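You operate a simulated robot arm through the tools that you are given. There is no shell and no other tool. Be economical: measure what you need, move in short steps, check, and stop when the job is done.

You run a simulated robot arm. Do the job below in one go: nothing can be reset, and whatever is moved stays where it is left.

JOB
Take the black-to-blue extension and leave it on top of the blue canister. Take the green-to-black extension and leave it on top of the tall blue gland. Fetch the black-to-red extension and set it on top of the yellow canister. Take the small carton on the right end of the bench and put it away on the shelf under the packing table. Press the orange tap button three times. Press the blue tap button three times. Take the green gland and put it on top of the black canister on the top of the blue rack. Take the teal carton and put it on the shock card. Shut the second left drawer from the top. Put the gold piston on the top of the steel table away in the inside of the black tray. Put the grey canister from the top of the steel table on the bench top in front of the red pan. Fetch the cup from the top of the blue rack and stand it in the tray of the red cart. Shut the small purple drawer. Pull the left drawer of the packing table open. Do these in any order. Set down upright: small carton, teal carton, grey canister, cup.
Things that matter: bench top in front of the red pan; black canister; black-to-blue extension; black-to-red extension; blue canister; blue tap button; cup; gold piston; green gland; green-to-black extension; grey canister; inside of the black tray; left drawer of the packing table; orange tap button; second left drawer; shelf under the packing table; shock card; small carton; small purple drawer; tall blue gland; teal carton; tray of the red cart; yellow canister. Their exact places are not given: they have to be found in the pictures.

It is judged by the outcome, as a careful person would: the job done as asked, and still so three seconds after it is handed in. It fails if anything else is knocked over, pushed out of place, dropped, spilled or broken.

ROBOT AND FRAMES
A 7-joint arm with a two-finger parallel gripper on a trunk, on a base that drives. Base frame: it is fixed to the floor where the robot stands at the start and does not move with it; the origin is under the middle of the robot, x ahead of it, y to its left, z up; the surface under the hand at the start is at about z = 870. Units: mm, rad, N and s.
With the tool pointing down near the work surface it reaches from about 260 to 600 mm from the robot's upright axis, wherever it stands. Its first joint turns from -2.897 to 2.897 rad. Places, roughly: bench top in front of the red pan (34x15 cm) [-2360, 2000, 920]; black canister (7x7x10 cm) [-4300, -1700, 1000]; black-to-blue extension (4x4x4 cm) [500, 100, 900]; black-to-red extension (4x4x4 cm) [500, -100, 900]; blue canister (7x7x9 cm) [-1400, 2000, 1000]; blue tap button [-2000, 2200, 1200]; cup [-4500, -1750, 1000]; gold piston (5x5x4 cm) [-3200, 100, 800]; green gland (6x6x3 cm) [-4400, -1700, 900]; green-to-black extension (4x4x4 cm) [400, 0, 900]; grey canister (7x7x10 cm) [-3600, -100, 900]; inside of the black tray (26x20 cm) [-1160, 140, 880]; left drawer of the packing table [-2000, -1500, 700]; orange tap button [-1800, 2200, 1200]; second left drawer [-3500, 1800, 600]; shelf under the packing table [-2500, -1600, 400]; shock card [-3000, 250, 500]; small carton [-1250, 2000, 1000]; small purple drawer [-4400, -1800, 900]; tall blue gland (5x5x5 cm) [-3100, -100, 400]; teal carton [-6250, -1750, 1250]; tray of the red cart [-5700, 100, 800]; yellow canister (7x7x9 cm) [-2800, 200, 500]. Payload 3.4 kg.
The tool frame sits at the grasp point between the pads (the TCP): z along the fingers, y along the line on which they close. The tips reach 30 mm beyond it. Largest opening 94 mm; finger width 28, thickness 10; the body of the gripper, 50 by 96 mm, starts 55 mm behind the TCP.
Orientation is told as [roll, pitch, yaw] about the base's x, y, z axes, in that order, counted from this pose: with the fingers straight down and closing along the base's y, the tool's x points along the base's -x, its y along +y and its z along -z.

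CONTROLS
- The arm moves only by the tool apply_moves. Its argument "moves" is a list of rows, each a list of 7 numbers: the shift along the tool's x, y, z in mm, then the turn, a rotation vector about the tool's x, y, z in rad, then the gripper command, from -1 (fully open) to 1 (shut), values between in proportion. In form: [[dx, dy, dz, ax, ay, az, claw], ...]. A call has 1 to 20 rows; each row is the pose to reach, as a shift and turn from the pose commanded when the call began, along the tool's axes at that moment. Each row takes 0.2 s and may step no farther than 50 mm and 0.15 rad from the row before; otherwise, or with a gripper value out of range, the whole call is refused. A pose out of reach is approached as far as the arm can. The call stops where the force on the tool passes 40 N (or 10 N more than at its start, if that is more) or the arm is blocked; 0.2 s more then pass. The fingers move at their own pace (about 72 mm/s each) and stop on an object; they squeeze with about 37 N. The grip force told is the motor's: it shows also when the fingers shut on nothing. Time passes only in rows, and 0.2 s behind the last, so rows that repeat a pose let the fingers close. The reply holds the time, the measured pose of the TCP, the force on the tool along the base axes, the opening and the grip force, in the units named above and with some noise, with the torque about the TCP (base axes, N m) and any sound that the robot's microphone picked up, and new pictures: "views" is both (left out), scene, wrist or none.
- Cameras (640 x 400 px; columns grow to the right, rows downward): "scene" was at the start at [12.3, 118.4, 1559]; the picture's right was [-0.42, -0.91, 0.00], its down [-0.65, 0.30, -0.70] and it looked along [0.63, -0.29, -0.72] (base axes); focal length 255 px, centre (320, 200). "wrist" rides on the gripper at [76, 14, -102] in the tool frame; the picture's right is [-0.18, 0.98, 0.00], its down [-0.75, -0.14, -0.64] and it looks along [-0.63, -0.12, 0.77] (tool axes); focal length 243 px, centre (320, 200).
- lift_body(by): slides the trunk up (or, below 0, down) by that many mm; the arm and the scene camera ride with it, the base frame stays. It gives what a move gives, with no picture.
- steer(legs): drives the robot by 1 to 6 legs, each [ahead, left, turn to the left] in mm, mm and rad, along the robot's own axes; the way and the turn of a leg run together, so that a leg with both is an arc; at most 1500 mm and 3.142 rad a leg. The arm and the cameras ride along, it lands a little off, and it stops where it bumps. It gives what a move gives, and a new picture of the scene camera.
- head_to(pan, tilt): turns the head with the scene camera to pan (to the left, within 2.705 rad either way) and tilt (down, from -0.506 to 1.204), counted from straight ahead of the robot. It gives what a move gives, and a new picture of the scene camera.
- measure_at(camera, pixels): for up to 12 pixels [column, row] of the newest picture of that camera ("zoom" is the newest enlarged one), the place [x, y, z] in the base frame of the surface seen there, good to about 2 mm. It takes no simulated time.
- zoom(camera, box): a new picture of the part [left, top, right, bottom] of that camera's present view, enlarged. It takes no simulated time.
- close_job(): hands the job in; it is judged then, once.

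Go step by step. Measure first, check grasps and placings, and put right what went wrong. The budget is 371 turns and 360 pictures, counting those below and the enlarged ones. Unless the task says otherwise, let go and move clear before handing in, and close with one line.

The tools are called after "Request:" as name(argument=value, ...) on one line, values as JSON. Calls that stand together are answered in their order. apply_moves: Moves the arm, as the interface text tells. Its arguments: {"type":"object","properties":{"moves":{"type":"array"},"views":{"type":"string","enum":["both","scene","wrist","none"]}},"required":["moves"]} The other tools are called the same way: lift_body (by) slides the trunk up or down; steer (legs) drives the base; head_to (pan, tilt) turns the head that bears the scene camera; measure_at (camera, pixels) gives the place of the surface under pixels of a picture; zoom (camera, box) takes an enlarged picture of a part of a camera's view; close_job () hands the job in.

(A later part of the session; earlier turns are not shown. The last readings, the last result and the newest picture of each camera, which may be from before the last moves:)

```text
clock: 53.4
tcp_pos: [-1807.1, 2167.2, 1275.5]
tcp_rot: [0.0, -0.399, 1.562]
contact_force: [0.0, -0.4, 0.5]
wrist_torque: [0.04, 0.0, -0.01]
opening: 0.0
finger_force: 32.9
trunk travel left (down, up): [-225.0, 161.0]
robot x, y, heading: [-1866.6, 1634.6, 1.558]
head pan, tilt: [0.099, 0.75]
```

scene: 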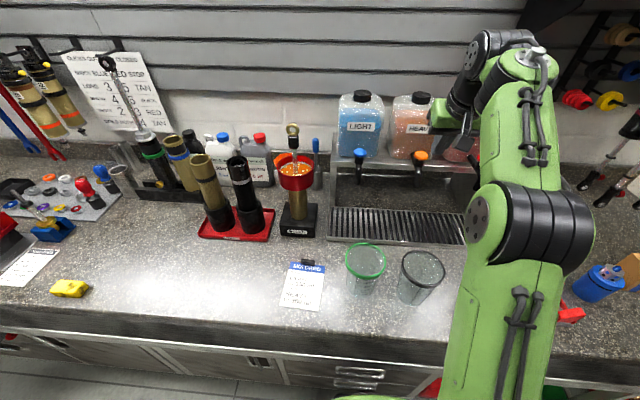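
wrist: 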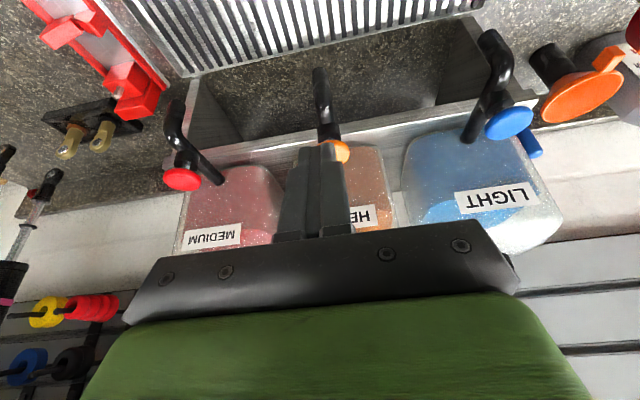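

Fingers are left of and above the orange cap in the wrist view. Move to hover 14 mm over it.

Request:
apply_moves(moves=[[-32, 5, 13, 0, 0, 0, 1], [-62, 5, 26, 0, 0, 0, 1], [-55.6, 5, 56, 0, 0, 0, 1], [-55.6, 5, 56, 0, 0, 0, 1]], views="both")

Request:
zoom(camera="scene", box=[360, 100, 500, 200])

```text
clock: 54.4
tcp_pos: [-1819.7, 2218.3, 1236.2]
tcp_rot: [0.0, -0.404, 1.561]
contact_force: [0.8, -0.3, 0.0]
wrist_torque: [0.04, -0.01, -0.01]
opening: 0.1
finger_force: 33.4
out of reach, approached as far as the arm can: row 1, 2, 3, 4
trunk travel left (down, up): [-225.0, 161.0]
robot x, y, heading: [-1868.1, 1635.9, 1.556]
head pan, tilt: [0.099, 0.75]
```

scene: 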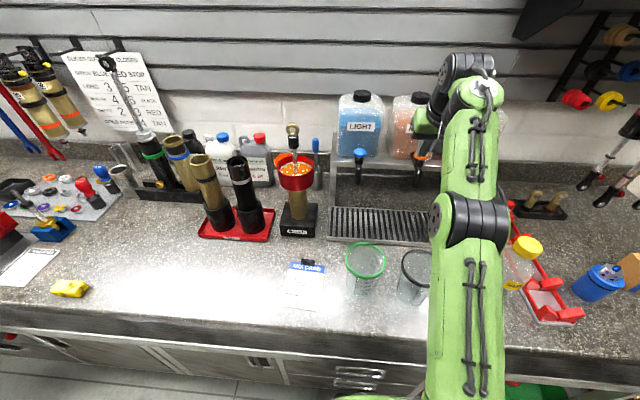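
wrist: 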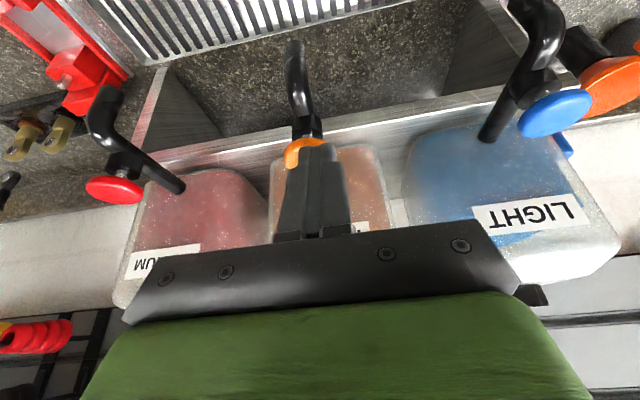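

```text
4.00 times, centred on (430, 150) of scene
```

zoom: 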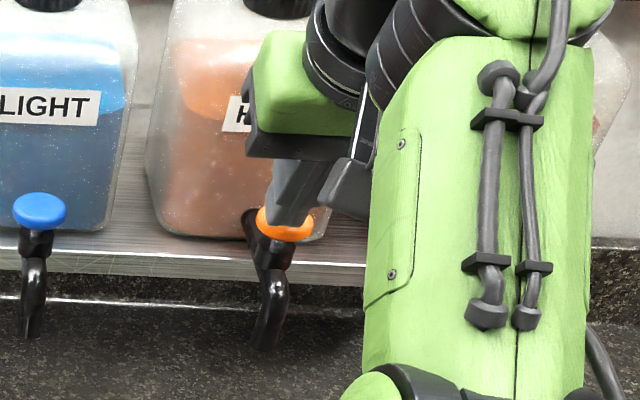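

The pose is just out of reach (short by ~20 mm). I back off a little, drive 45 mm nearer.

Request:
apply_moves(moves=[[18, 0, -15, 0, 0, 0, 1], [48, 0, -24, 0, 0, 0, 1], [48, 0, -24, 0, 0, 0, 1]], views="none")

Request:
steer(legs=[[50, 0, 0]])

```text
clock: 55.2
tcp_pos: [-1820.2, 2166.9, 1236.9]
tcp_rot: [0.001, -0.4, 1.56]
contact_force: [1.0, -0.9, -0.3]
wrist_torque: [-0.01, 0.01, -0.01]
opening: 0.0
finger_force: 33.3
trunk travel left (down, up): [-225.0, 161.0]
robot x, y, heading: [-1867.1, 1634.9, 1.56]
head pan, tilt: [0.099, 0.75]
```

```text
clock: 55.9
tcp_pos: [-1820.4, 2165.9, 1236.9]
tcp_rot: [0.0, -0.401, 1.561]
contact_force: [0.8, -1.1, 0.2]
wrist_torque: [-0.01, -0.03, -0.04]
opening: 0.1
finger_force: 33.0
trunk travel left (down, up): [-225.0, 161.0]
robot x, y, heading: [-1869.1, 1632.2, 1.555]
head pan, tilt: [0.099, 0.75]
stopped in leg 1: the robot was blocked; the commanded pose is now the measured one
```

scene: 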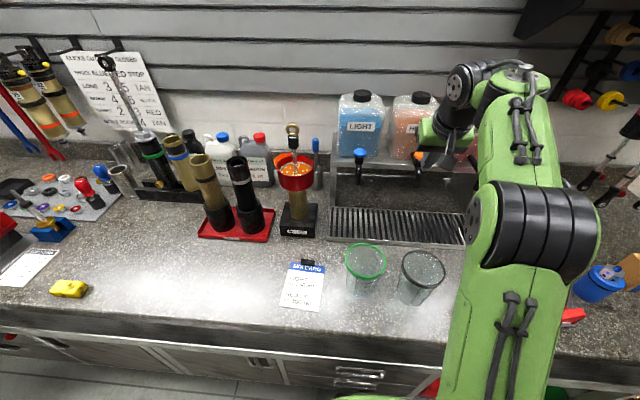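

The base is blocked there (no nearer). I tilt the hand more (0.8 rad) to extend the fingertip reach instead.

Request:
apply_moves(moves=[[0, -4, -8, 0, -0.13, 0, 1], [0, -8, -12, 0, -0.27, 0, 1], [0, -8, -12, 0, -0.4, 0, 1], [-30, -8, 5, 0, -0.4, 0, 1], [-60.5, -8, 21, 0, -0.4, 0, 1], [-60.5, -8, 21, 0, -0.4, 0, 1]], views="both")

Request:
zoom(camera="scene", box=[360, 100, 500, 200])

```text
clock: 57.3
tcp_pos: [-1812.6, 2230.4, 1242.9]
tcp_rot: [0.002, -0.803, 1.562]
contact_force: [-0.5, 0.8, 0.7]
wrist_torque: [0.0, -0.04, 0.01]
opening: 0.3
finger_force: 32.7
trunk travel left (down, up): [-225.0, 161.0]
robot x, y, heading: [-1864.0, 1632.4, 1.558]
head pan, tilt: [0.099, 0.75]
```

scene: 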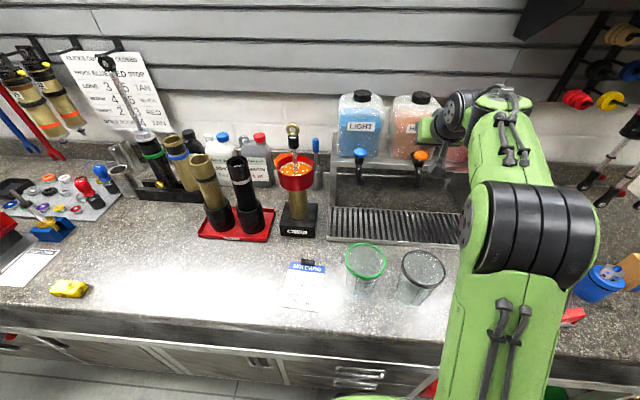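
wrist: 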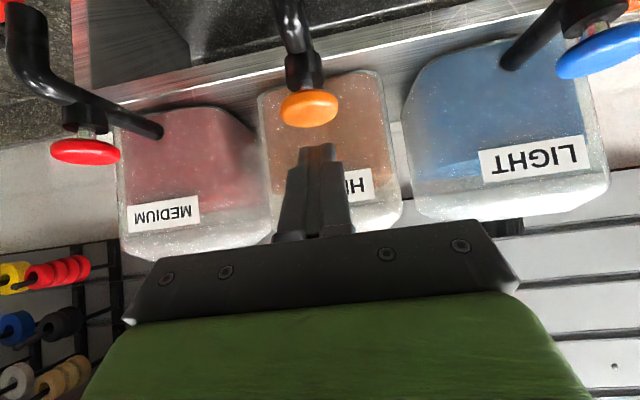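

```text
4.00 times, centred on (430, 150) of scene
```

zoom: 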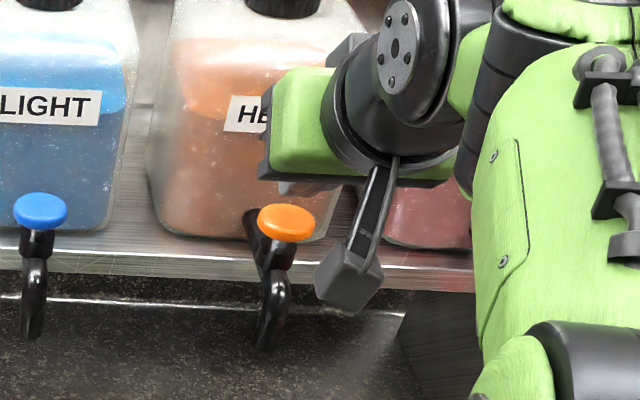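

Request:
measure_at(camera="wrist", pixels=[[285, 106], [336, 106], [310, 92], [310, 116], [317, 150], [330, 210], [317, 200]])

```text
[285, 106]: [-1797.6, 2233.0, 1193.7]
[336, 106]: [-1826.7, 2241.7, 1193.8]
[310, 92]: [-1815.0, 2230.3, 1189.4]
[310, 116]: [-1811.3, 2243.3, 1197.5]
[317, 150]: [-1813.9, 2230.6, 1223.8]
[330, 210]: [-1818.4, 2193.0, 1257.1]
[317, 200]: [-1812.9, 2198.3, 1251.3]
```

Alignment good. Press straight down in small steps and watch force/sound.

Request:
apply_moves(moves=[[5.8, 0, 5.6, 0, 0, 0, 1], [9.3, 0, 9.0, 0, 0, 0, 1], [11.5, 0, 11.1, 0, 0, 0, 1], [13.7, 0, 13.2, 0, 0, 0, 1], [15.8, 0, 15.3, 0, 0, 0, 1]], views="wrist")

```text
clock: 58.5
tcp_pos: [-1812.9, 2229.6, 1221.7]
tcp_rot: [-0.002, -0.802, 1.56]
contact_force: [0.2, -0.1, 3.5]
wrist_torque: [0.05, 0.0, -0.02]
opening: 0.0
finger_force: 33.4
trunk travel left (down, up): [-225.0, 161.0]
robot x, y, heading: [-1867.5, 1633.0, 1.559]
head pan, tilt: [0.099, 0.75]
heard: click
```

wrist: 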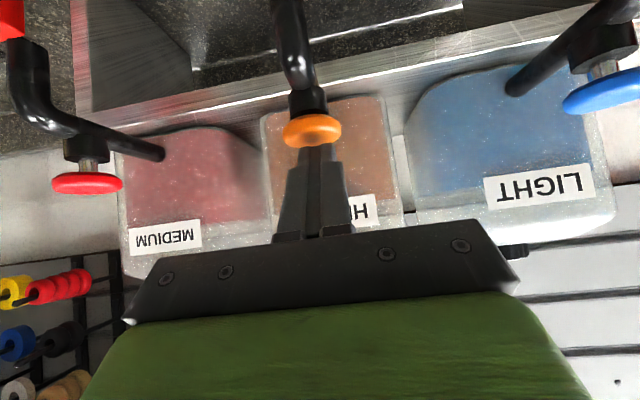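

One click heard. Now release fully (up 22 mm) and press again.

Request:
apply_moves(moves=[[-15.8, 0, -15.3, 0, 0, 0, 1], [-15.8, 0, -15.3, 0, 0, 0, 1], [-15.8, 0, -15.3, 0, 0, 0, 1], [-8, 0, -7.7, 0, 0, 0, 1], [-4, 0, -3.9, 0, 0, 0, 1], [-2, 0, -2, 0, 0, 0, 1], [0, 0, 0, 0, 0, 0, 1]], views="none")

Request:
apply_moves(moves=[[-15.8, 0, -15.3, 0, 0, 0, 1], [-15.8, 0, -15.3, 0, 0, 0, 1], [-15.8, 0, -15.3, 0, 0, 0, 1], [-8, 0, -7.7, 0, 0, 0, 1], [-4, 0, -3.9, 0, 0, 0, 1], [-2, 0, -2, 0, 0, 0, 1], [0, 0, 0, 0, 0, 0, 1]], views="none")

Request:
apply_moves(moves=[[-15.8, 0, -15.3, 0, 0, 0, 1], [-40, 0, -38, 0, 0, 0, 1], [-40, 0, -38, 0, 0, 0, 1]], views="wrist")

```text
clock: 60.1
tcp_pos: [-1813.5, 2229.5, 1221.1]
tcp_rot: [-0.001, -0.804, 1.563]
contact_force: [-1.6, -0.4, 5.3]
wrist_torque: [0.06, 0.09, 0.04]
opening: 0.0
finger_force: 32.8
trunk travel left (down, up): [-225.0, 161.0]
robot x, y, heading: [-1866.3, 1632.0, 1.56]
head pan, tilt: [0.099, 0.75]
heard: click
```

```text
clock: 61.7
tcp_pos: [-1812.2, 2229.2, 1220.1]
tcp_rot: [0.001, -0.8, 1.561]
contact_force: [-0.4, 1.7, 5.4]
wrist_torque: [0.07, 0.0, 0.05]
opening: 0.1
finger_force: 33.1
trunk travel left (down, up): [-225.0, 161.0]
robot x, y, heading: [-1868.5, 1634.5, 1.561]
head pan, tilt: [0.099, 0.75]
heard: click
```

```text
clock: 62.5
tcp_pos: [-1811.8, 2230.1, 1275.2]
tcp_rot: [0.0, -0.799, 1.561]
contact_force: [-0.2, -0.8, 0.5]
wrist_torque: [-0.01, -0.02, -0.03]
opening: 0.0
finger_force: 33.3
trunk travel left (down, up): [-225.0, 161.0]
robot x, y, heading: [-1867.2, 1636.4, 1.557]
head pan, tilt: [0.099, 0.75]
```

wrist: 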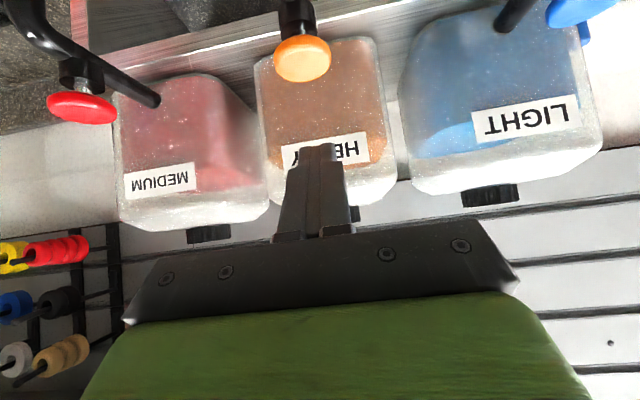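

Three clicks for orange. Check the funnel's height and place before sliding left 160 mm.

Request:
measure_at(camera="scene", pixels=[[293, 130], [296, 180], [313, 175], [316, 145], [235, 165]])

Request:
steer(legs=[[0, 160, 0]])

```text
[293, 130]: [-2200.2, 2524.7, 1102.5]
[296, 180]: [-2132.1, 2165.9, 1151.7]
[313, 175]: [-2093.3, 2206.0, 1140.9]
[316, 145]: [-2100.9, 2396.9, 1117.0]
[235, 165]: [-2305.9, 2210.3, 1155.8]
```

```text
clock: 63.9
tcp_pos: [-1975.6, 2232.7, 1275.9]
tcp_rot: [0.0, -0.799, 1.565]
contact_force: [-0.8, 0.5, 0.1]
wrist_torque: [0.0, 0.0, -0.03]
opening: 0.0
finger_force: 32.5
trunk travel left (down, up): [-225.0, 161.0]
robot x, y, heading: [-2025.4, 1637.5, 1.555]
head pan, tilt: [0.099, 0.75]
```

scene: 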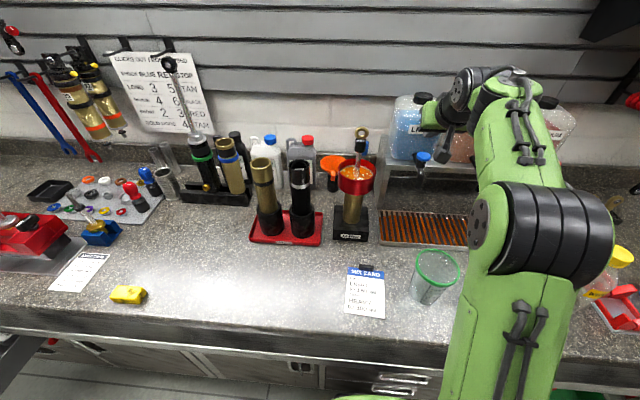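

Orange fluid shows in the drip tray as expected. Align to blue and press once.

Request:
apply_moves(moves=[[16, -3.6, 12, 0, 0, 0, 1], [26, -3.6, 21.4, 0, 0, 0, 1], [31, -3.6, 27.3, 0, 0, 0, 1], [34.9, -3.6, 30.2, 0, 0, 0, 1], [37.8, -3.6, 33, 0, 0, 0, 1], [40, -3.6, 35.1, 0, 0, 0, 1]], views="wrist")

```text
clock: 65.3
tcp_pos: [-1970.9, 2230.4, 1222.0]
tcp_rot: [0.001, -0.802, 1.564]
contact_force: [0.0, 0.8, 4.3]
wrist_torque: [0.1, -0.02, 0.01]
opening: 0.0
finger_force: 33.1
trunk travel left (down, up): [-225.0, 161.0]
robot x, y, heading: [-2026.9, 1635.7, 1.558]
head pan, tilt: [0.099, 0.75]
heard: click
```

wrist: 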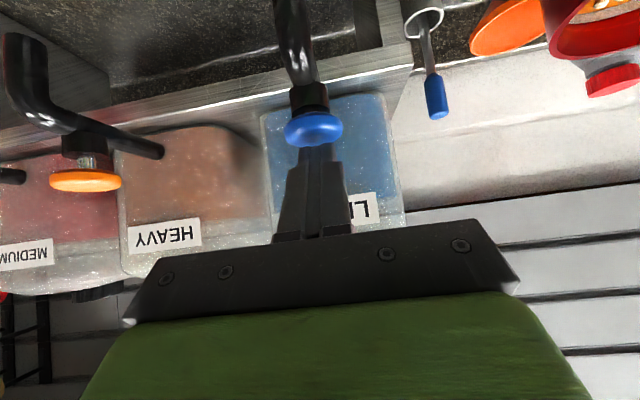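

One click; repeat twice more, then withdraw.

Request:
apply_moves(moves=[[-15.8, 0, -15.3, 0, 0, 0, 1], [-15.8, 0, -15.3, 0, 0, 0, 1], [-15.8, 0, -15.3, 0, 0, 0, 1], [-8, 0, -7.7, 0, 0, 0, 1], [-4, 0, -3.9, 0, 0, 0, 1], [-2, 0, -2, 0, 0, 0, 1], [0, 0, 0, 0, 0, 0, 1]], views="none")

Request:
apply_moves(moves=[[-15.8, 0, -15.3, 0, 0, 0, 1], [-15.8, 0, -15.3, 0, 0, 0, 1], [-15.8, 0, -15.3, 0, 0, 0, 1], [-8, 0, -7.7, 0, 0, 0, 1], [-4, 0, -3.9, 0, 0, 0, 1], [-2, 0, -2, 0, 0, 0, 1], [0, 0, 0, 0, 0, 0, 1]], views="none")

Request:
apply_moves(moves=[[-15.8, 0, -15.3, 0, 0, 0, 1], [-45, 0, -40, 0, 0, 0, 1], [-20, 0, -75, 0, 0.15, 0, 1], [0, 0, -110, 0, 0.3, 0, 1], [20, 0, -150, 0, 0.45, 0, 1], [30, 0, -195, 0, 0.6, 0, 1], [30, 0, -235, 0, 0.75, 0, 1], [30, 0, -260, 0, 0.8, 0, 1]], views="none")

Request:
head_to(pan=0.7, tilt=0.6)

```text
clock: 66.9
tcp_pos: [-1970.5, 2231.1, 1221.8]
tcp_rot: [0.0, -0.802, 1.563]
contact_force: [0.2, 0.0, 3.7]
wrist_torque: [0.09, -0.02, 0.01]
opening: 0.3
finger_force: 33.1
trunk travel left (down, up): [-225.0, 161.0]
robot x, y, heading: [-2028.0, 1636.6, 1.553]
head pan, tilt: [0.099, 0.75]
heard: click
```

```text
clock: 68.5
tcp_pos: [-1970.6, 2230.5, 1221.6]
tcp_rot: [0.0, -0.802, 1.564]
contact_force: [-0.6, 1.0, 2.4]
wrist_torque: [0.08, 0.0, 0.02]
opening: 0.1
finger_force: 33.3
trunk travel left (down, up): [-225.0, 161.0]
robot x, y, heading: [-2029.2, 1635.7, 1.561]
head pan, tilt: [0.099, 0.75]
heard: click
```

```text
clock: 70.0
tcp_pos: [-1973.1, 2074.8, 1343.5]
tcp_rot: [-0.002, -0.212, 1.563]
contact_force: [5.5, 46.5, -42.7]
wrist_torque: [-0.27, 0.38, 0.36]
opening: 0.0
finger_force: 32.9
out of reach, approached as far as the arm can: row 7
trunk travel left (down, up): [-225.0, 161.0]
robot x, y, heading: [-2027.9, 1634.5, 1.556]
head pan, tilt: [0.099, 0.75]
stopped in row 7: the force on the tool passed its limit at 206 N (the readings are from after the stop); the commanded pose is now the measured one
```

```text
clock: 71.0
tcp_pos: [-1972.3, 2074.7, 1344.1]
tcp_rot: [0.0, -0.216, 1.562]
contact_force: [9.0, 49.1, -48.9]
wrist_torque: [0.31, 0.71, 0.77]
opening: 0.0
finger_force: 33.1
trunk travel left (down, up): [-225.0, 161.0]
robot x, y, heading: [-2025.5, 1637.8, 1.555]
head pan, tilt: [0.7, 0.6]
```

scene: 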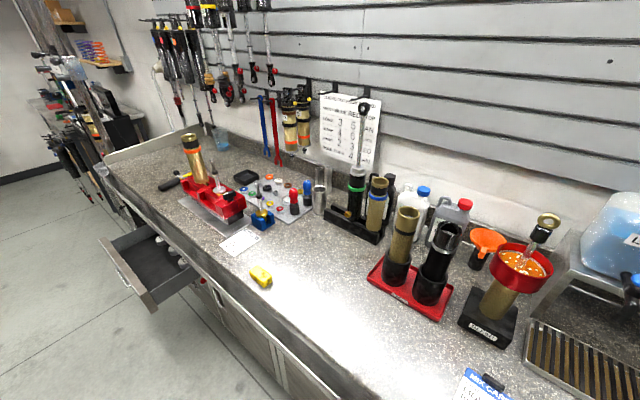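

Three clicks for blue too. The withdrawal folded the hand against the arm itself (force 49 N away from robot); I ease forward and down.

Request:
apply_moves(moves=[[-15, 0, 15, 0, 0, 0, 1], [-25, 0, 40, 0, 0, 0, 1], [-30, 0, 80, 0, 0, 0, 1], [-30, 0, 80, 0, 0, 0, 1]], views="both")

```text
clock: 71.3
tcp_pos: [-1973.3, 2084.7, 1337.3]
tcp_rot: [0.0, -0.224, 1.561]
contact_force: [2.1, 18.2, -16.2]
wrist_torque: [-0.14, 0.13, 0.11]
opening: 0.2
finger_force: 33.4
trunk travel left (down, up): [-225.0, 161.0]
robot x, y, heading: [-2028.4, 1635.2, 1.563]
head pan, tilt: [0.7, 0.6]
stopped in row 1: the force on the tool passed its limit at 91 N (the readings are from after the stop); the commanded pose is now the measured one
```

scene: 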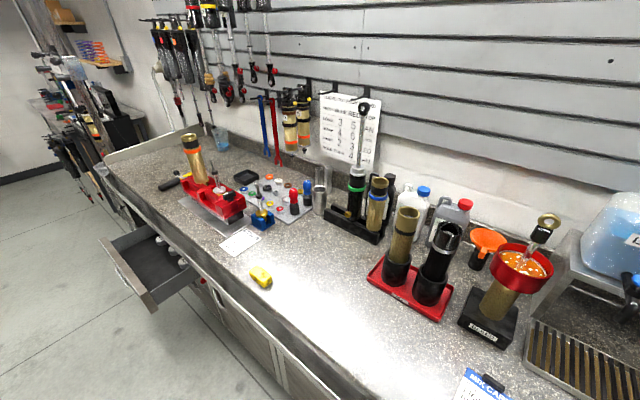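
wrist: 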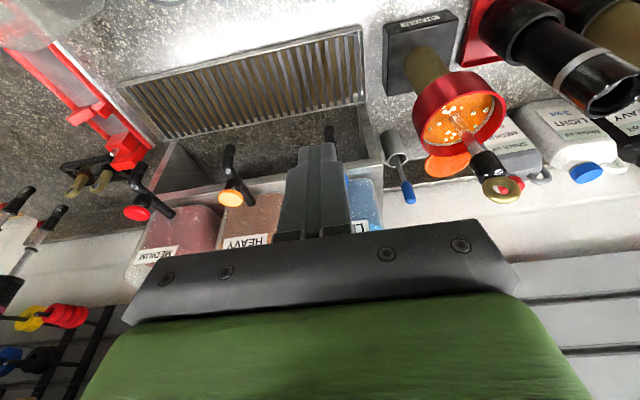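

Nothing in the room was touched; it eases off. Continue forward and down in small steps.

Request:
apply_moves(moves=[[-8, 0, 8, 0, 0, 0, 1], [-15, 0, 20, 0, 0, 0, 1], [-20, 0, 40, 0, 0, 0, 1], [-25, 0, 70, 0, 0, 0, 1], [-25, 0, 100, 0, 0, 0, 1], [-25, 0, 100, 0, 0.1, 0, 1], [-25, 0, 100, 0, 0.2, 0, 1]], views="none")

```text
clock: 71.7
tcp_pos: [-1972.8, 2089.2, 1336.6]
tcp_rot: [-0.001, -0.23, 1.555]
contact_force: [-0.1, 11.7, -9.9]
wrist_torque: [-0.19, 0.03, 0.1]
opening: 0.0
finger_force: 32.9
trunk travel left (down, up): [-225.0, 161.0]
robot x, y, heading: [-2032.4, 1633.2, 1.559]
head pan, tilt: [0.7, 0.6]
stopped in row 1: the force on the tool passed its limit at 52 N (the readings are from after the stop); the commanded pose is now the measured one
```

Request:
apply_moves(moves=[[-8, 0, 4, 0, 0, 0, 1], [-16, 0, 8, 0, 0, 0, 1], [-30, 0, 20, 0, 0, 0, 1], [-35, 0, 50, 0, 0, 0, 1], [-35, 0, 90, 0, 0, 0, 1], [-35, 0, 110, 0, 0.1, 0, 1], [-35, 0, 120, 0, 0.2, 0, 1]], views="none")

```text
clock: 72.0
tcp_pos: [-1970.4, 2093.3, 1337.5]
tcp_rot: [0.002, -0.245, 1.543]
contact_force: [3.2, 10.3, -8.7]
wrist_torque: [-0.05, 0.28, 0.3]
opening: 0.0
finger_force: 32.3
trunk travel left (down, up): [-225.0, 161.0]
robot x, y, heading: [-2027.5, 1635.5, 1.557]
head pan, tilt: [0.7, 0.6]
stopped in row 1: the force on the tool passed its limit at 79 N (the readings are from after the stop); the commanded pose is now the measured one
```

Request:
apply_moves(moves=[[-3, 0, 3, 0, -0.05, 0, 1], [-6, 0, 8, 0, -0.1, 0, 1], [-12, 0, 16, 0, -0.15, 0, 1], [-25, 0, 25, 0, -0.25, 0, 1], [-40, 0, 35, 0, -0.35, 0, 1], [-60, 0, 45, 0, -0.45, 0, 1]], views="both")

```text
clock: 73.4
tcp_pos: [-1969.5, 2160.8, 1307.4]
tcp_rot: [0.002, -0.695, 1.542]
contact_force: [-0.1, -0.2, -0.7]
wrist_torque: [-0.02, -0.01, -0.01]
opening: 0.1
finger_force: 33.5
trunk travel left (down, up): [-225.0, 161.0]
robot x, y, heading: [-2025.7, 1636.1, 1.559]
head pan, tilt: [0.7, 0.6]
```

scene: 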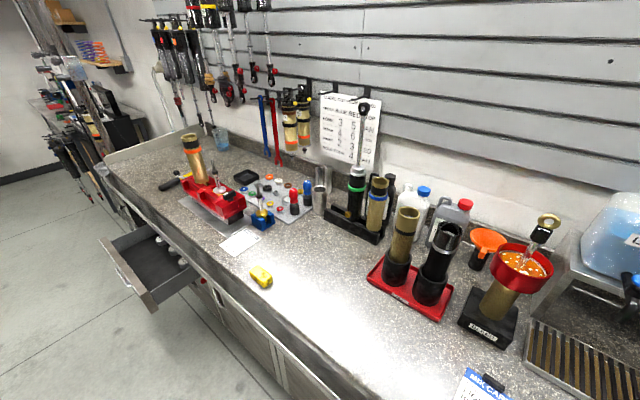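
wrist: 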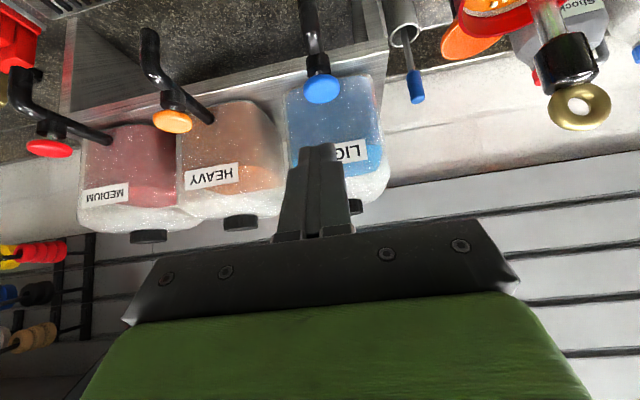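

Free again. I measure the red pan and the open drawer, then back off from the bench before straightening the hand.

Request:
measure_at(camera="scene", pixels=[[375, 275], [410, 318], [452, 295], [350, 300], [300, 330], [410, 370], [155, 290], [115, 262], [133, 285], [180, 250], [262, 278], [110, 240]])

Request:
steer(legs=[[-480, 0, 0]])

```text
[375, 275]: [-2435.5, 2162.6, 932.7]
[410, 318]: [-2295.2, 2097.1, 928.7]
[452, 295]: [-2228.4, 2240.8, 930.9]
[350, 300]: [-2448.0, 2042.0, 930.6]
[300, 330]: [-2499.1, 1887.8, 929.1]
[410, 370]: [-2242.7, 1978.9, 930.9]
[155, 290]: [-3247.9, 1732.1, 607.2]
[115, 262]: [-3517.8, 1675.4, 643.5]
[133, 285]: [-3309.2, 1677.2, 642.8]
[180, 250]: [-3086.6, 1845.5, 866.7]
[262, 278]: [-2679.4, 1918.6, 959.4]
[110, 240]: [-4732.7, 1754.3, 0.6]
```

```text
clock: 76.2
tcp_pos: [-1972.7, 1680.1, 1309.0]
tcp_rot: [0.003, -0.692, 1.535]
contact_force: [-0.4, -0.5, 1.0]
wrist_torque: [0.01, -0.02, -0.01]
opening: 0.1
finger_force: 33.2
trunk travel left (down, up): [-225.0, 161.0]
robot x, y, heading: [-2033.9, 1157.2, 1.552]
head pan, tilt: [0.7, 0.6]
```

scene: 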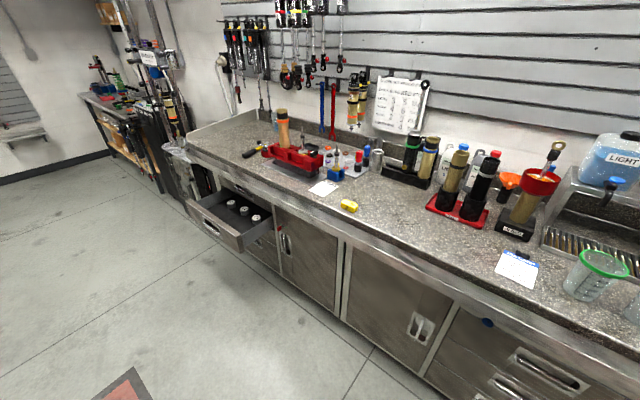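

The drawer front is at y≈1675, x≈-3518…-3250, z≈600. Drive left so that I face it.

Request:
steer(legs=[[0, 1350, 0]])

Request:
lift_body(by=-220)

Request:
head_to(pan=0.0, tilt=0.7)

```text
clock: 83.0
tcp_pos: [-3320.1, 1711.9, 1308.9]
tcp_rot: [0.001, -0.694, 1.524]
contact_force: [0.0, 0.3, 0.0]
wrist_torque: [-0.02, 0.01, 0.01]
opening: 0.0
finger_force: 32.9
trunk travel left (down, up): [-225.0, 161.0]
robot x, y, heading: [-3384.8, 1190.2, 1.539]
head pan, tilt: [0.7, 0.6]
```

scene: 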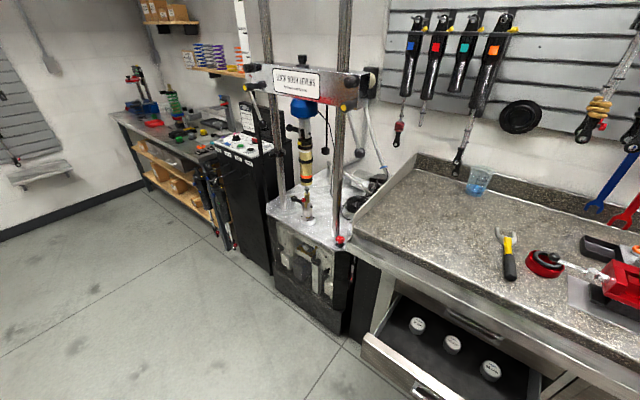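

```text
clock: 85.3
tcp_pos: [-3318.8, 1712.3, 1089.5]
tcp_rot: [0.002, -0.694, 1.523]
contact_force: [0.0, -0.8, -0.5]
wrist_torque: [0.02, 0.01, 0.03]
opening: 0.0
finger_force: 33.1
trunk travel left (down, up): [-5.0, 381.0]
robot x, y, heading: [-3385.7, 1185.3, 1.543]
head pan, tilt: [0.7, 0.6]
```

```text
clock: 86.4
tcp_pos: [-3318.6, 1711.9, 1089.2]
tcp_rot: [0.003, -0.692, 1.523]
contact_force: [0.6, 0.0, 1.0]
wrist_torque: [0.02, 0.01, -0.03]
opening: 0.1
finger_force: 33.4
trunk travel left (down, up): [-5.0, 381.0]
robot x, y, heading: [-3384.6, 1188.6, 1.547]
head pan, tilt: [0.0, 0.7]
```

scene: 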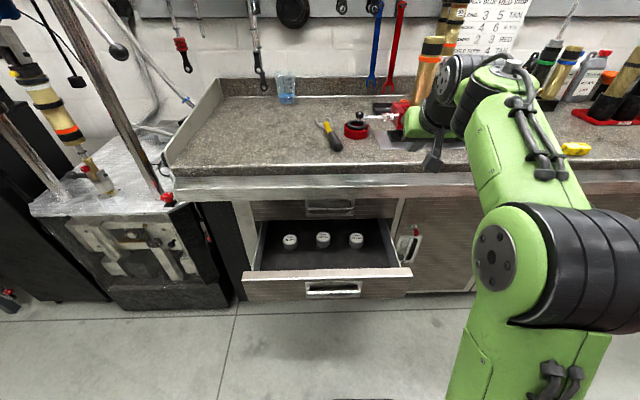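

Request:
measure_at(camera="scene", pixels=[[246, 283], [410, 278], [330, 272], [280, 290], [334, 289], [332, 205], [375, 215], [290, 205], [330, 185], [375, 285]])

```text
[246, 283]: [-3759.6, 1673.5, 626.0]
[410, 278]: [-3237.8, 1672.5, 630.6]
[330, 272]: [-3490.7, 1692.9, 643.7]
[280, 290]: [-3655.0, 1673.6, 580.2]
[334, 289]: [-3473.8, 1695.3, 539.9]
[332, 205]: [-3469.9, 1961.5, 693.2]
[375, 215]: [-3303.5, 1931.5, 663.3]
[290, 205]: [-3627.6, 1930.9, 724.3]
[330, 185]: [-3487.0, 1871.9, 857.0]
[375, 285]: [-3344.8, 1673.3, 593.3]
```

The drawer spans x -3760…-3238; open face y=1673, closed face y≈1931. I centre on it and lower the closed fingers in front of its face.

Request:
steer(legs=[[-30, 140, 0.02]])

Request:
apply_moves(moves=[[40, 0, 15, 0, -0.1, 0, 1], [80, 0, 35, 0, -0.2, 0, 1], [118, 0, 55, 0, -0.31, 0, 1], [155, 0, 80, 0, -0.31, 0, 1], [187, 0, 118, 0, -0.31, 0, 1], [218, 0, 157, 0, -0.31, 0, 1], [250, 0, 195, 0, -0.31, 0, 1], [282, 0, 233, 0, -0.31, 0, 1], [314, 0, 265, 0, -0.31, 0, 1], [346, 0, 280, 0, -0.31, 0, 1], [370, 0, 280, 0, -0.31, 0, 1]], views="scene")

```text
clock: 87.7
tcp_pos: [-3470.9, 1686.8, 1090.0]
tcp_rot: [0.003, -0.695, 1.545]
contact_force: [-0.5, 0.0, -0.2]
wrist_torque: [0.03, -0.01, 0.0]
opening: 0.1
finger_force: 33.3
trunk travel left (down, up): [-5.0, 381.0]
robot x, y, heading: [-3524.9, 1162.4, 1.564]
head pan, tilt: [0.0, 0.7]
```

scene: 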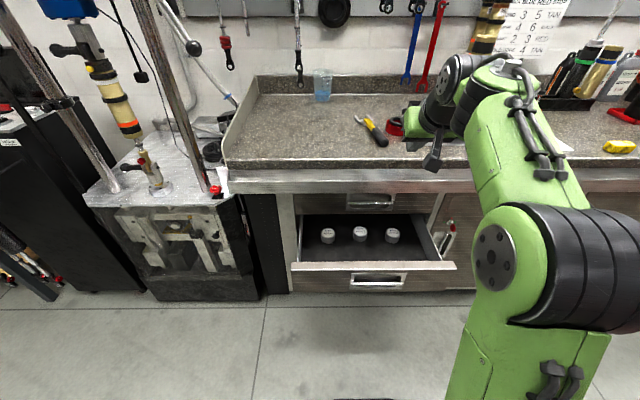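

```text
clock: 90.1
tcp_pos: [-3473.5, 1581.0, 637.9]
tcp_rot: [-0.002, -1.003, 1.546]
contact_force: [-0.3, -0.2, 0.3]
wrist_torque: [-0.02, -0.01, 0.0]
opening: 0.0
finger_force: 33.1
trunk travel left (down, up): [-5.0, 381.0]
robot x, y, heading: [-3526.8, 1161.3, 1.563]
head pan, tilt: [0.0, 0.7]
```

scene: 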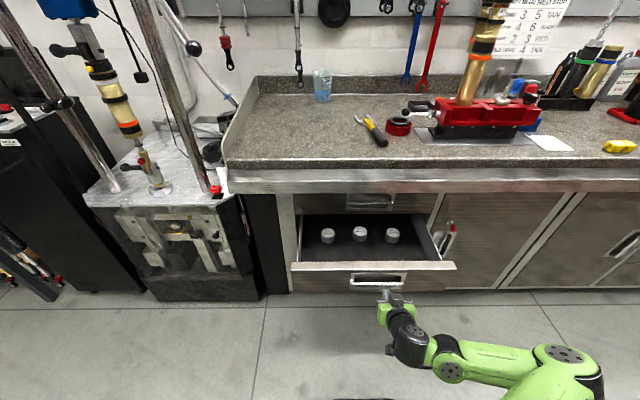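

Fingers are in front of the drawer face at z≈620. Push forward.

Request:
apply_moves(moves=[[-16, 0, 25, 0, 0, 0, 1], [-27, 0, 42, 0, 0, 0, 1], [-35, 0, 55, 0, 0, 0, 1], [-42, 0, 66, 0, 0, 0, 1], [-49, 0, 77, 0, 0, 0, 1], [-57, 0, 89, 0, 0, 0, 1], [-64, 0, 100, 0, 0, 0, 1], [-71, 0, 111, 0, 0, 0, 1], [-78, 0, 122, 0, 0, 0, 1], [-86, 0, 134, 0, 0, 0, 1], [-93, 0, 146, 0, 0, 0, 1]], views="scene")

```text
clock: 92.5
tcp_pos: [-3469.4, 1753.1, 636.5]
tcp_rot: [0.003, -1.001, 1.545]
contact_force: [-0.3, -0.2, 0.0]
wrist_torque: [-0.01, 0.0, -0.03]
opening: 0.0
finger_force: 32.5
trunk travel left (down, up): [-5.0, 381.0]
robot x, y, heading: [-3527.9, 1164.1, 1.561]
head pan, tilt: [0.0, 0.7]
```

scene: 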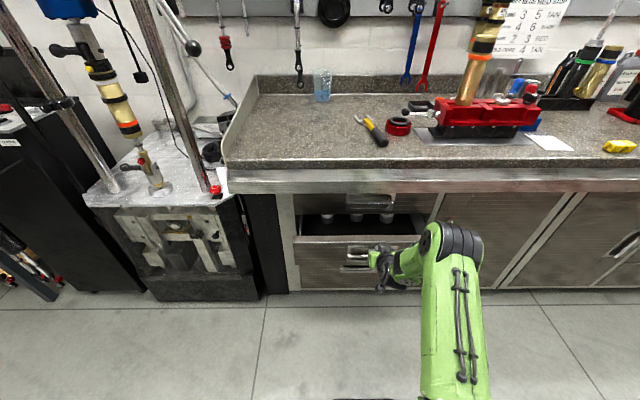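

Drawer moves well, cans upright. Retract, drive nearer, and finish the push.

Request:
apply_moves(moves=[[24, 0, -38, 0, 0, 0, 1], [48, 0, -76, 0, 0, 0, 1], [75, 0, -115, 0, 0, 0, 1]], views="none")

Request:
steer(legs=[[125, 0, 0]])

Request:
apply_moves(moves=[[-7, 0, 11, 0, 0, 0, 1], [-14, 0, 22, 0, 0, 0, 1], [-22, 0, 34, 0, 0, 0, 1], [-30, 0, 46, 0, 0, 0, 1], [-37, 0, 58, 0, 0, 0, 1], [-44, 0, 69, 0, 0, 0, 1], [-51, 0, 80, 0, 0, 0, 1], [-58, 0, 91, 0, 0, 0, 1], [-65, 0, 102, 0, 0, 0, 1], [-72, 0, 113, 0, 0, 0, 1], [-79, 0, 124, 0, 0, 0, 1], [-86, 0, 135, 0, 0, 0, 1], [-93, 0, 146, 0, 0, 0, 1]], views="scene")

```text
clock: 93.3
tcp_pos: [-3471.6, 1615.3, 636.4]
tcp_rot: [0.011, -1.003, 1.537]
contact_force: [1.1, -0.9, 0.4]
wrist_torque: [-0.01, -0.02, 0.01]
opening: 0.0
finger_force: 33.6
trunk travel left (down, up): [-5.0, 381.0]
robot x, y, heading: [-3524.5, 1162.4, 1.563]
head pan, tilt: [0.0, 0.7]
```

```text
clock: 94.6
tcp_pos: [-3471.5, 1740.2, 634.5]
tcp_rot: [0.003, -1.003, 1.544]
contact_force: [-0.1, -0.2, -0.2]
wrist_torque: [0.02, 0.02, -0.03]
opening: 0.2
finger_force: 33.5
trunk travel left (down, up): [-5.0, 381.0]
robot x, y, heading: [-3522.5, 1282.3, 1.562]
head pan, tilt: [0.0, 0.7]
```

scene: 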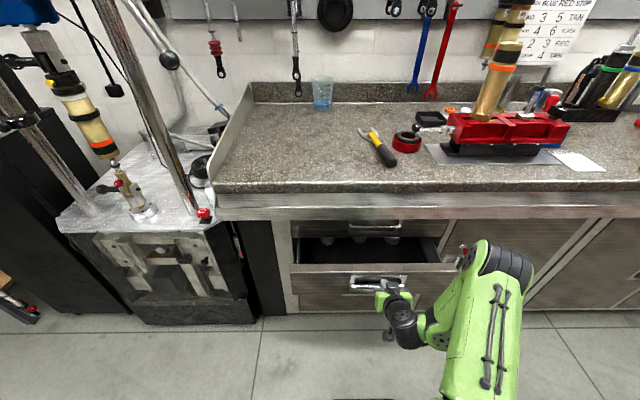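

```text
clock: 97.3
tcp_pos: [-3467.4, 1897.3, 632.0]
tcp_rot: [0.004, -0.986, 1.544]
contact_force: [0.3, -6.1, -1.3]
wrist_torque: [0.35, -0.05, 0.0]
opening: 0.1
finger_force: 32.9
trunk travel left (down, up): [-5.0, 381.0]
robot x, y, heading: [-3519.7, 1280.3, 1.561]
head pan, tilt: [0.0, 0.7]
stopped in row 13: the force on the tool passed its limit at 55 N (the readings are from after the stop); the commanded pose is now the measured one
```

scene: 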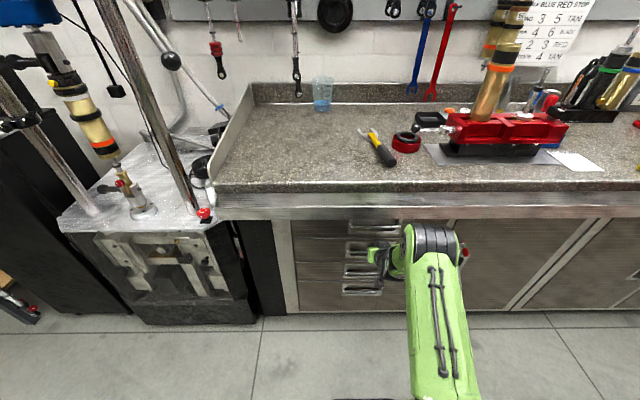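

Hard stop at the closed position. Withdraw the arm, raise the trunk and check the drawer.

Request:
apply_moves(moves=[[25, 0, -40, 0, 0, 0, 1], [50, 0, -80, 0, 0, 0, 1], [75, 0, -120, 0, 0, 0, 1], [100, 0, -160, 0, 0, 0, 1], [100, 0, -185, 0, 0.1, 0, 1], [75, 0, -215, 0, 0.2, 0, 1], [45, 0, -245, 0, 0.3, 0, 1], [10, 0, -275, 0, 0.4, 0, 1], [-20, 0, -305, 0, 0.5, 0, 1]], views="scene")

Request:
measure_at(camera="scene", pixels=[[330, 270], [330, 245], [330, 295], [430, 270]])

Request:
lift_body(by=220)

```text
clock: 99.3
tcp_pos: [-3474.0, 1655.9, 816.1]
tcp_rot: [0.001, -0.49, 1.545]
contact_force: [-0.9, 0.6, 1.1]
wrist_torque: [-0.01, -0.02, -0.03]
opening: 0.0
finger_force: 33.4
trunk travel left (down, up): [-5.0, 381.0]
robot x, y, heading: [-3523.1, 1284.1, 1.565]
head pan, tilt: [0.0, 0.7]
```

scene: 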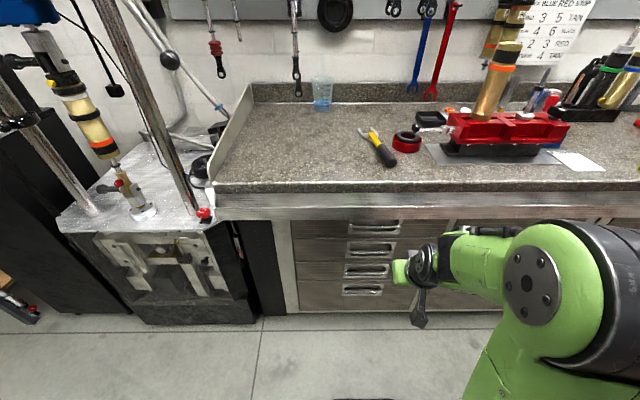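

```text
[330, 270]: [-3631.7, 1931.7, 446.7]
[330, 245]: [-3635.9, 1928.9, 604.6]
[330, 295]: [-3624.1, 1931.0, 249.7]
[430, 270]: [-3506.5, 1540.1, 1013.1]
```

```text
clock: 101.6
tcp_pos: [-3472.5, 1656.5, 1035.4]
tcp_rot: [0.001, -0.486, 1.544]
contact_force: [-0.2, 0.5, -1.1]
wrist_torque: [0.0, 0.01, -0.02]
opening: 0.0
finger_force: 33.5
trunk travel left (down, up): [-225.0, 161.0]
robot x, y, heading: [-3524.7, 1281.1, 1.564]
head pan, tilt: [0.0, 0.7]
```

The second drawer is flush (y 1929 like its neighbours). Now turn round to the steel table.

Request:
steer(legs=[[-250, 0, 0], [0, 0, -1.571], [0, 0, -1.571]])

Request:
head_to(pan=0.2, tilt=0.6)

```text
clock: 111.1
tcp_pos: [-3580.9, 664.7, 1035.3]
tcp_rot: [0.001, -0.487, -1.599]
contact_force: [0.6, 0.5, -0.2]
wrist_torque: [0.0, -0.04, 0.0]
opening: 0.1
finger_force: 33.3
trunk travel left (down, up): [-225.0, 161.0]
robot x, y, heading: [-3527.6, 1034.8, -1.58]
head pan, tilt: [0.0, 0.7]
```

scene: 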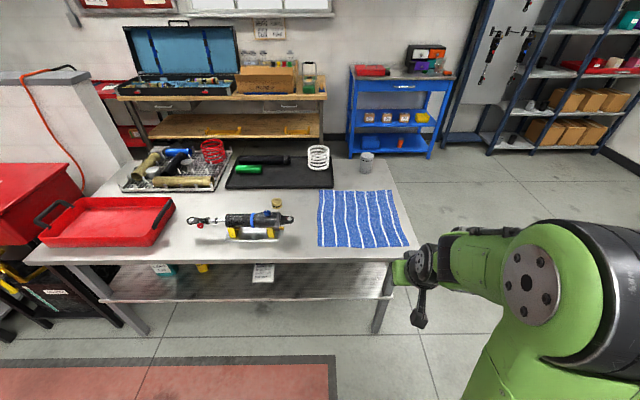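

```text
clock: 111.8
tcp_pos: [-3578.7, 662.7, 1034.9]
tcp_rot: [0.002, -0.488, -1.598]
contact_force: [0.4, -0.8, 0.2]
wrist_torque: [-0.01, 0.02, -0.01]
opening: 0.0
finger_force: 33.4
trunk travel left (down, up): [-225.0, 161.0]
robot x, y, heading: [-3521.8, 1032.6, -1.583]
head pan, tilt: [0.201, 0.6]
```

scene: 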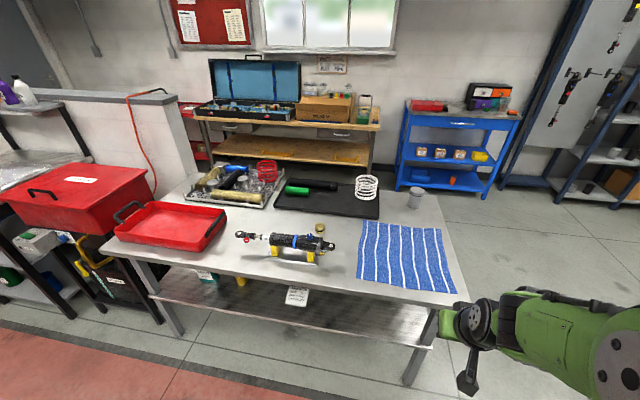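

A good view: gold disc (320,229), grey canister (415,197), card on the lower shelf (297,296), packing table beyond. Measure them.

Request:
zoom(camera="scene", box=[190, 170, 450, 310])

Request:
measure_at(camera="scene", pixels=[[320, 227], [320, 233], [415, 190], [415, 202], [297, 296], [242, 282], [205, 274], [285, 280], [285, 308], [445, 320], [290, 150], [340, 130]])

Request:
zoom(camera="scene", box=[160, 90, 400, 200])

```text
2.46 times, centred on (320, 240) of scene
```

zoom: 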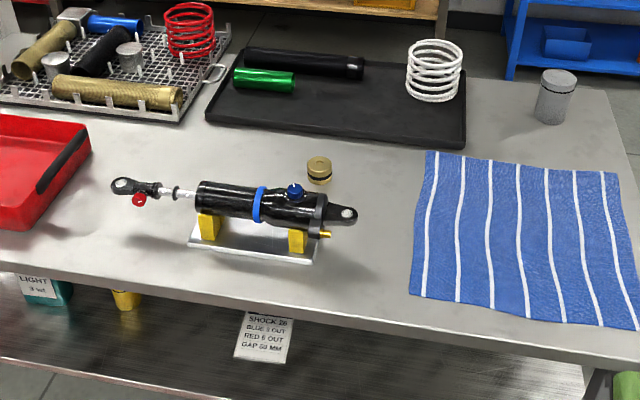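

```text
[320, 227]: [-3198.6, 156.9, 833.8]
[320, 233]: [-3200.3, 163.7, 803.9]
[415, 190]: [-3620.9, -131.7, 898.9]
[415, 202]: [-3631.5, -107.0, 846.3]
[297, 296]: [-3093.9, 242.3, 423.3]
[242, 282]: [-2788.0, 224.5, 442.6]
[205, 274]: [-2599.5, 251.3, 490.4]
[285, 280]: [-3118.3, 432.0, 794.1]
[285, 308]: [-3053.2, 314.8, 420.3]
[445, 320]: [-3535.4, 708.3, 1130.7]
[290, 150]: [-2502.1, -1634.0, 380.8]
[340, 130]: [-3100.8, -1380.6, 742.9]
```

```text
2.67 times, centred on (280, 145) of scene
```

zoom: 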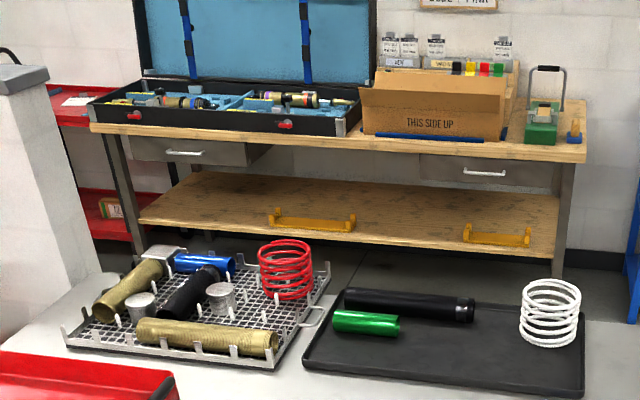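

The gold piston is at (-3199,163), top 834. Drive to the table edge opposite it and straighten the hand.

Request:
steer(legs=[[0, 330, 0.0], [335, 0, 0.01]])

Request:
apply_moves(moves=[[0, 0, -10, 0, 0.13, 0, -0.5], [0, 0, -20, 0, 0.26, 0, -1], [0, 0, -30, 0, 0.39, 0, -1], [0, 0, -30, 0, 0.487, 0, -1], [0, 0, -30, 0, 0.487, 0, -1]], views="both")

```text
clock: 115.8
tcp_pos: [-3249.2, 326.4, 1034.7]
tcp_rot: [0.0, -0.488, -1.592]
contact_force: [-0.2, -0.4, -0.1]
wrist_torque: [0.02, 0.0, 0.01]
opening: 0.0
finger_force: 32.9
trunk travel left (down, up): [-225.0, 161.0]
robot x, y, heading: [-3202.1, 700.5, -1.575]
head pan, tilt: [0.201, 0.6]
```

scene: 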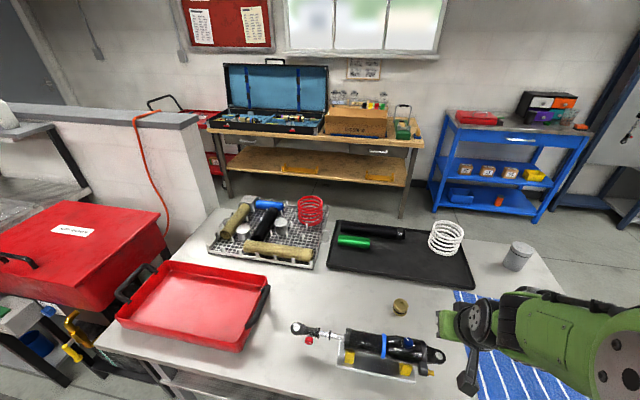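

```text
clock: 117.0
tcp_pos: [-3248.5, 341.8, 1063.1]
tcp_rot: [0.002, 0.001, -1.587]
contact_force: [-0.3, -0.4, 0.9]
wrist_torque: [0.02, -0.01, 0.02]
opening: 93.9
finger_force: 0.1
trunk travel left (down, up): [-225.0, 161.0]
robot x, y, heading: [-3199.9, 699.9, -1.573]
head pan, tilt: [0.201, 0.6]
```

scene: 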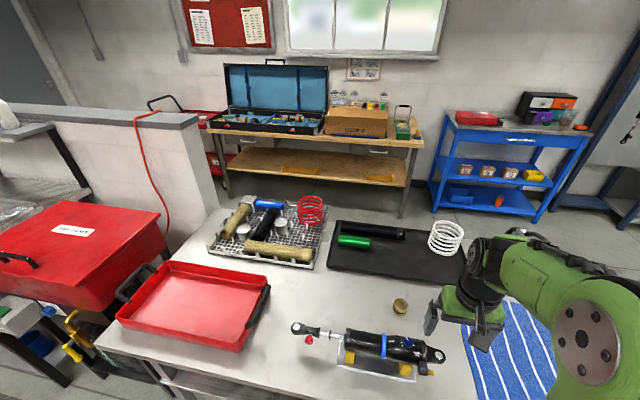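
wrist: 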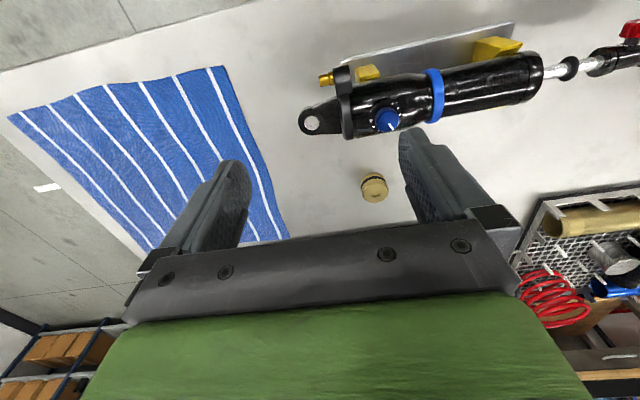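

Request:
zoom(camera="scene", box=[280, 280, 460, 390])

Request:
measure_at(camera="zoom", pixels=[[428, 84], [406, 84], [452, 84], [428, 72], [428, 98], [340, 200], [440, 230], [560, 270], [230, 200], [440, 130]])

```text
3.56 times, centred on (370, 335) of scene
```

zoom: 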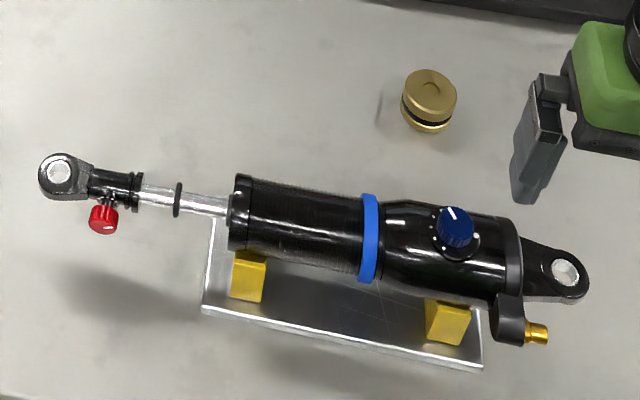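

```text
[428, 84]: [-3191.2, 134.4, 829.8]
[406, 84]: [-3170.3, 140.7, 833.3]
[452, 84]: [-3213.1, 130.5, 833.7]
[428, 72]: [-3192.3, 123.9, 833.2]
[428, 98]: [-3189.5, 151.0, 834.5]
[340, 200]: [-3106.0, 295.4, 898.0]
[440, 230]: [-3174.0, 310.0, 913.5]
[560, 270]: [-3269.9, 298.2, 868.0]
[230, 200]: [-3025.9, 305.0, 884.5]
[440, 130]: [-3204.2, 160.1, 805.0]
```

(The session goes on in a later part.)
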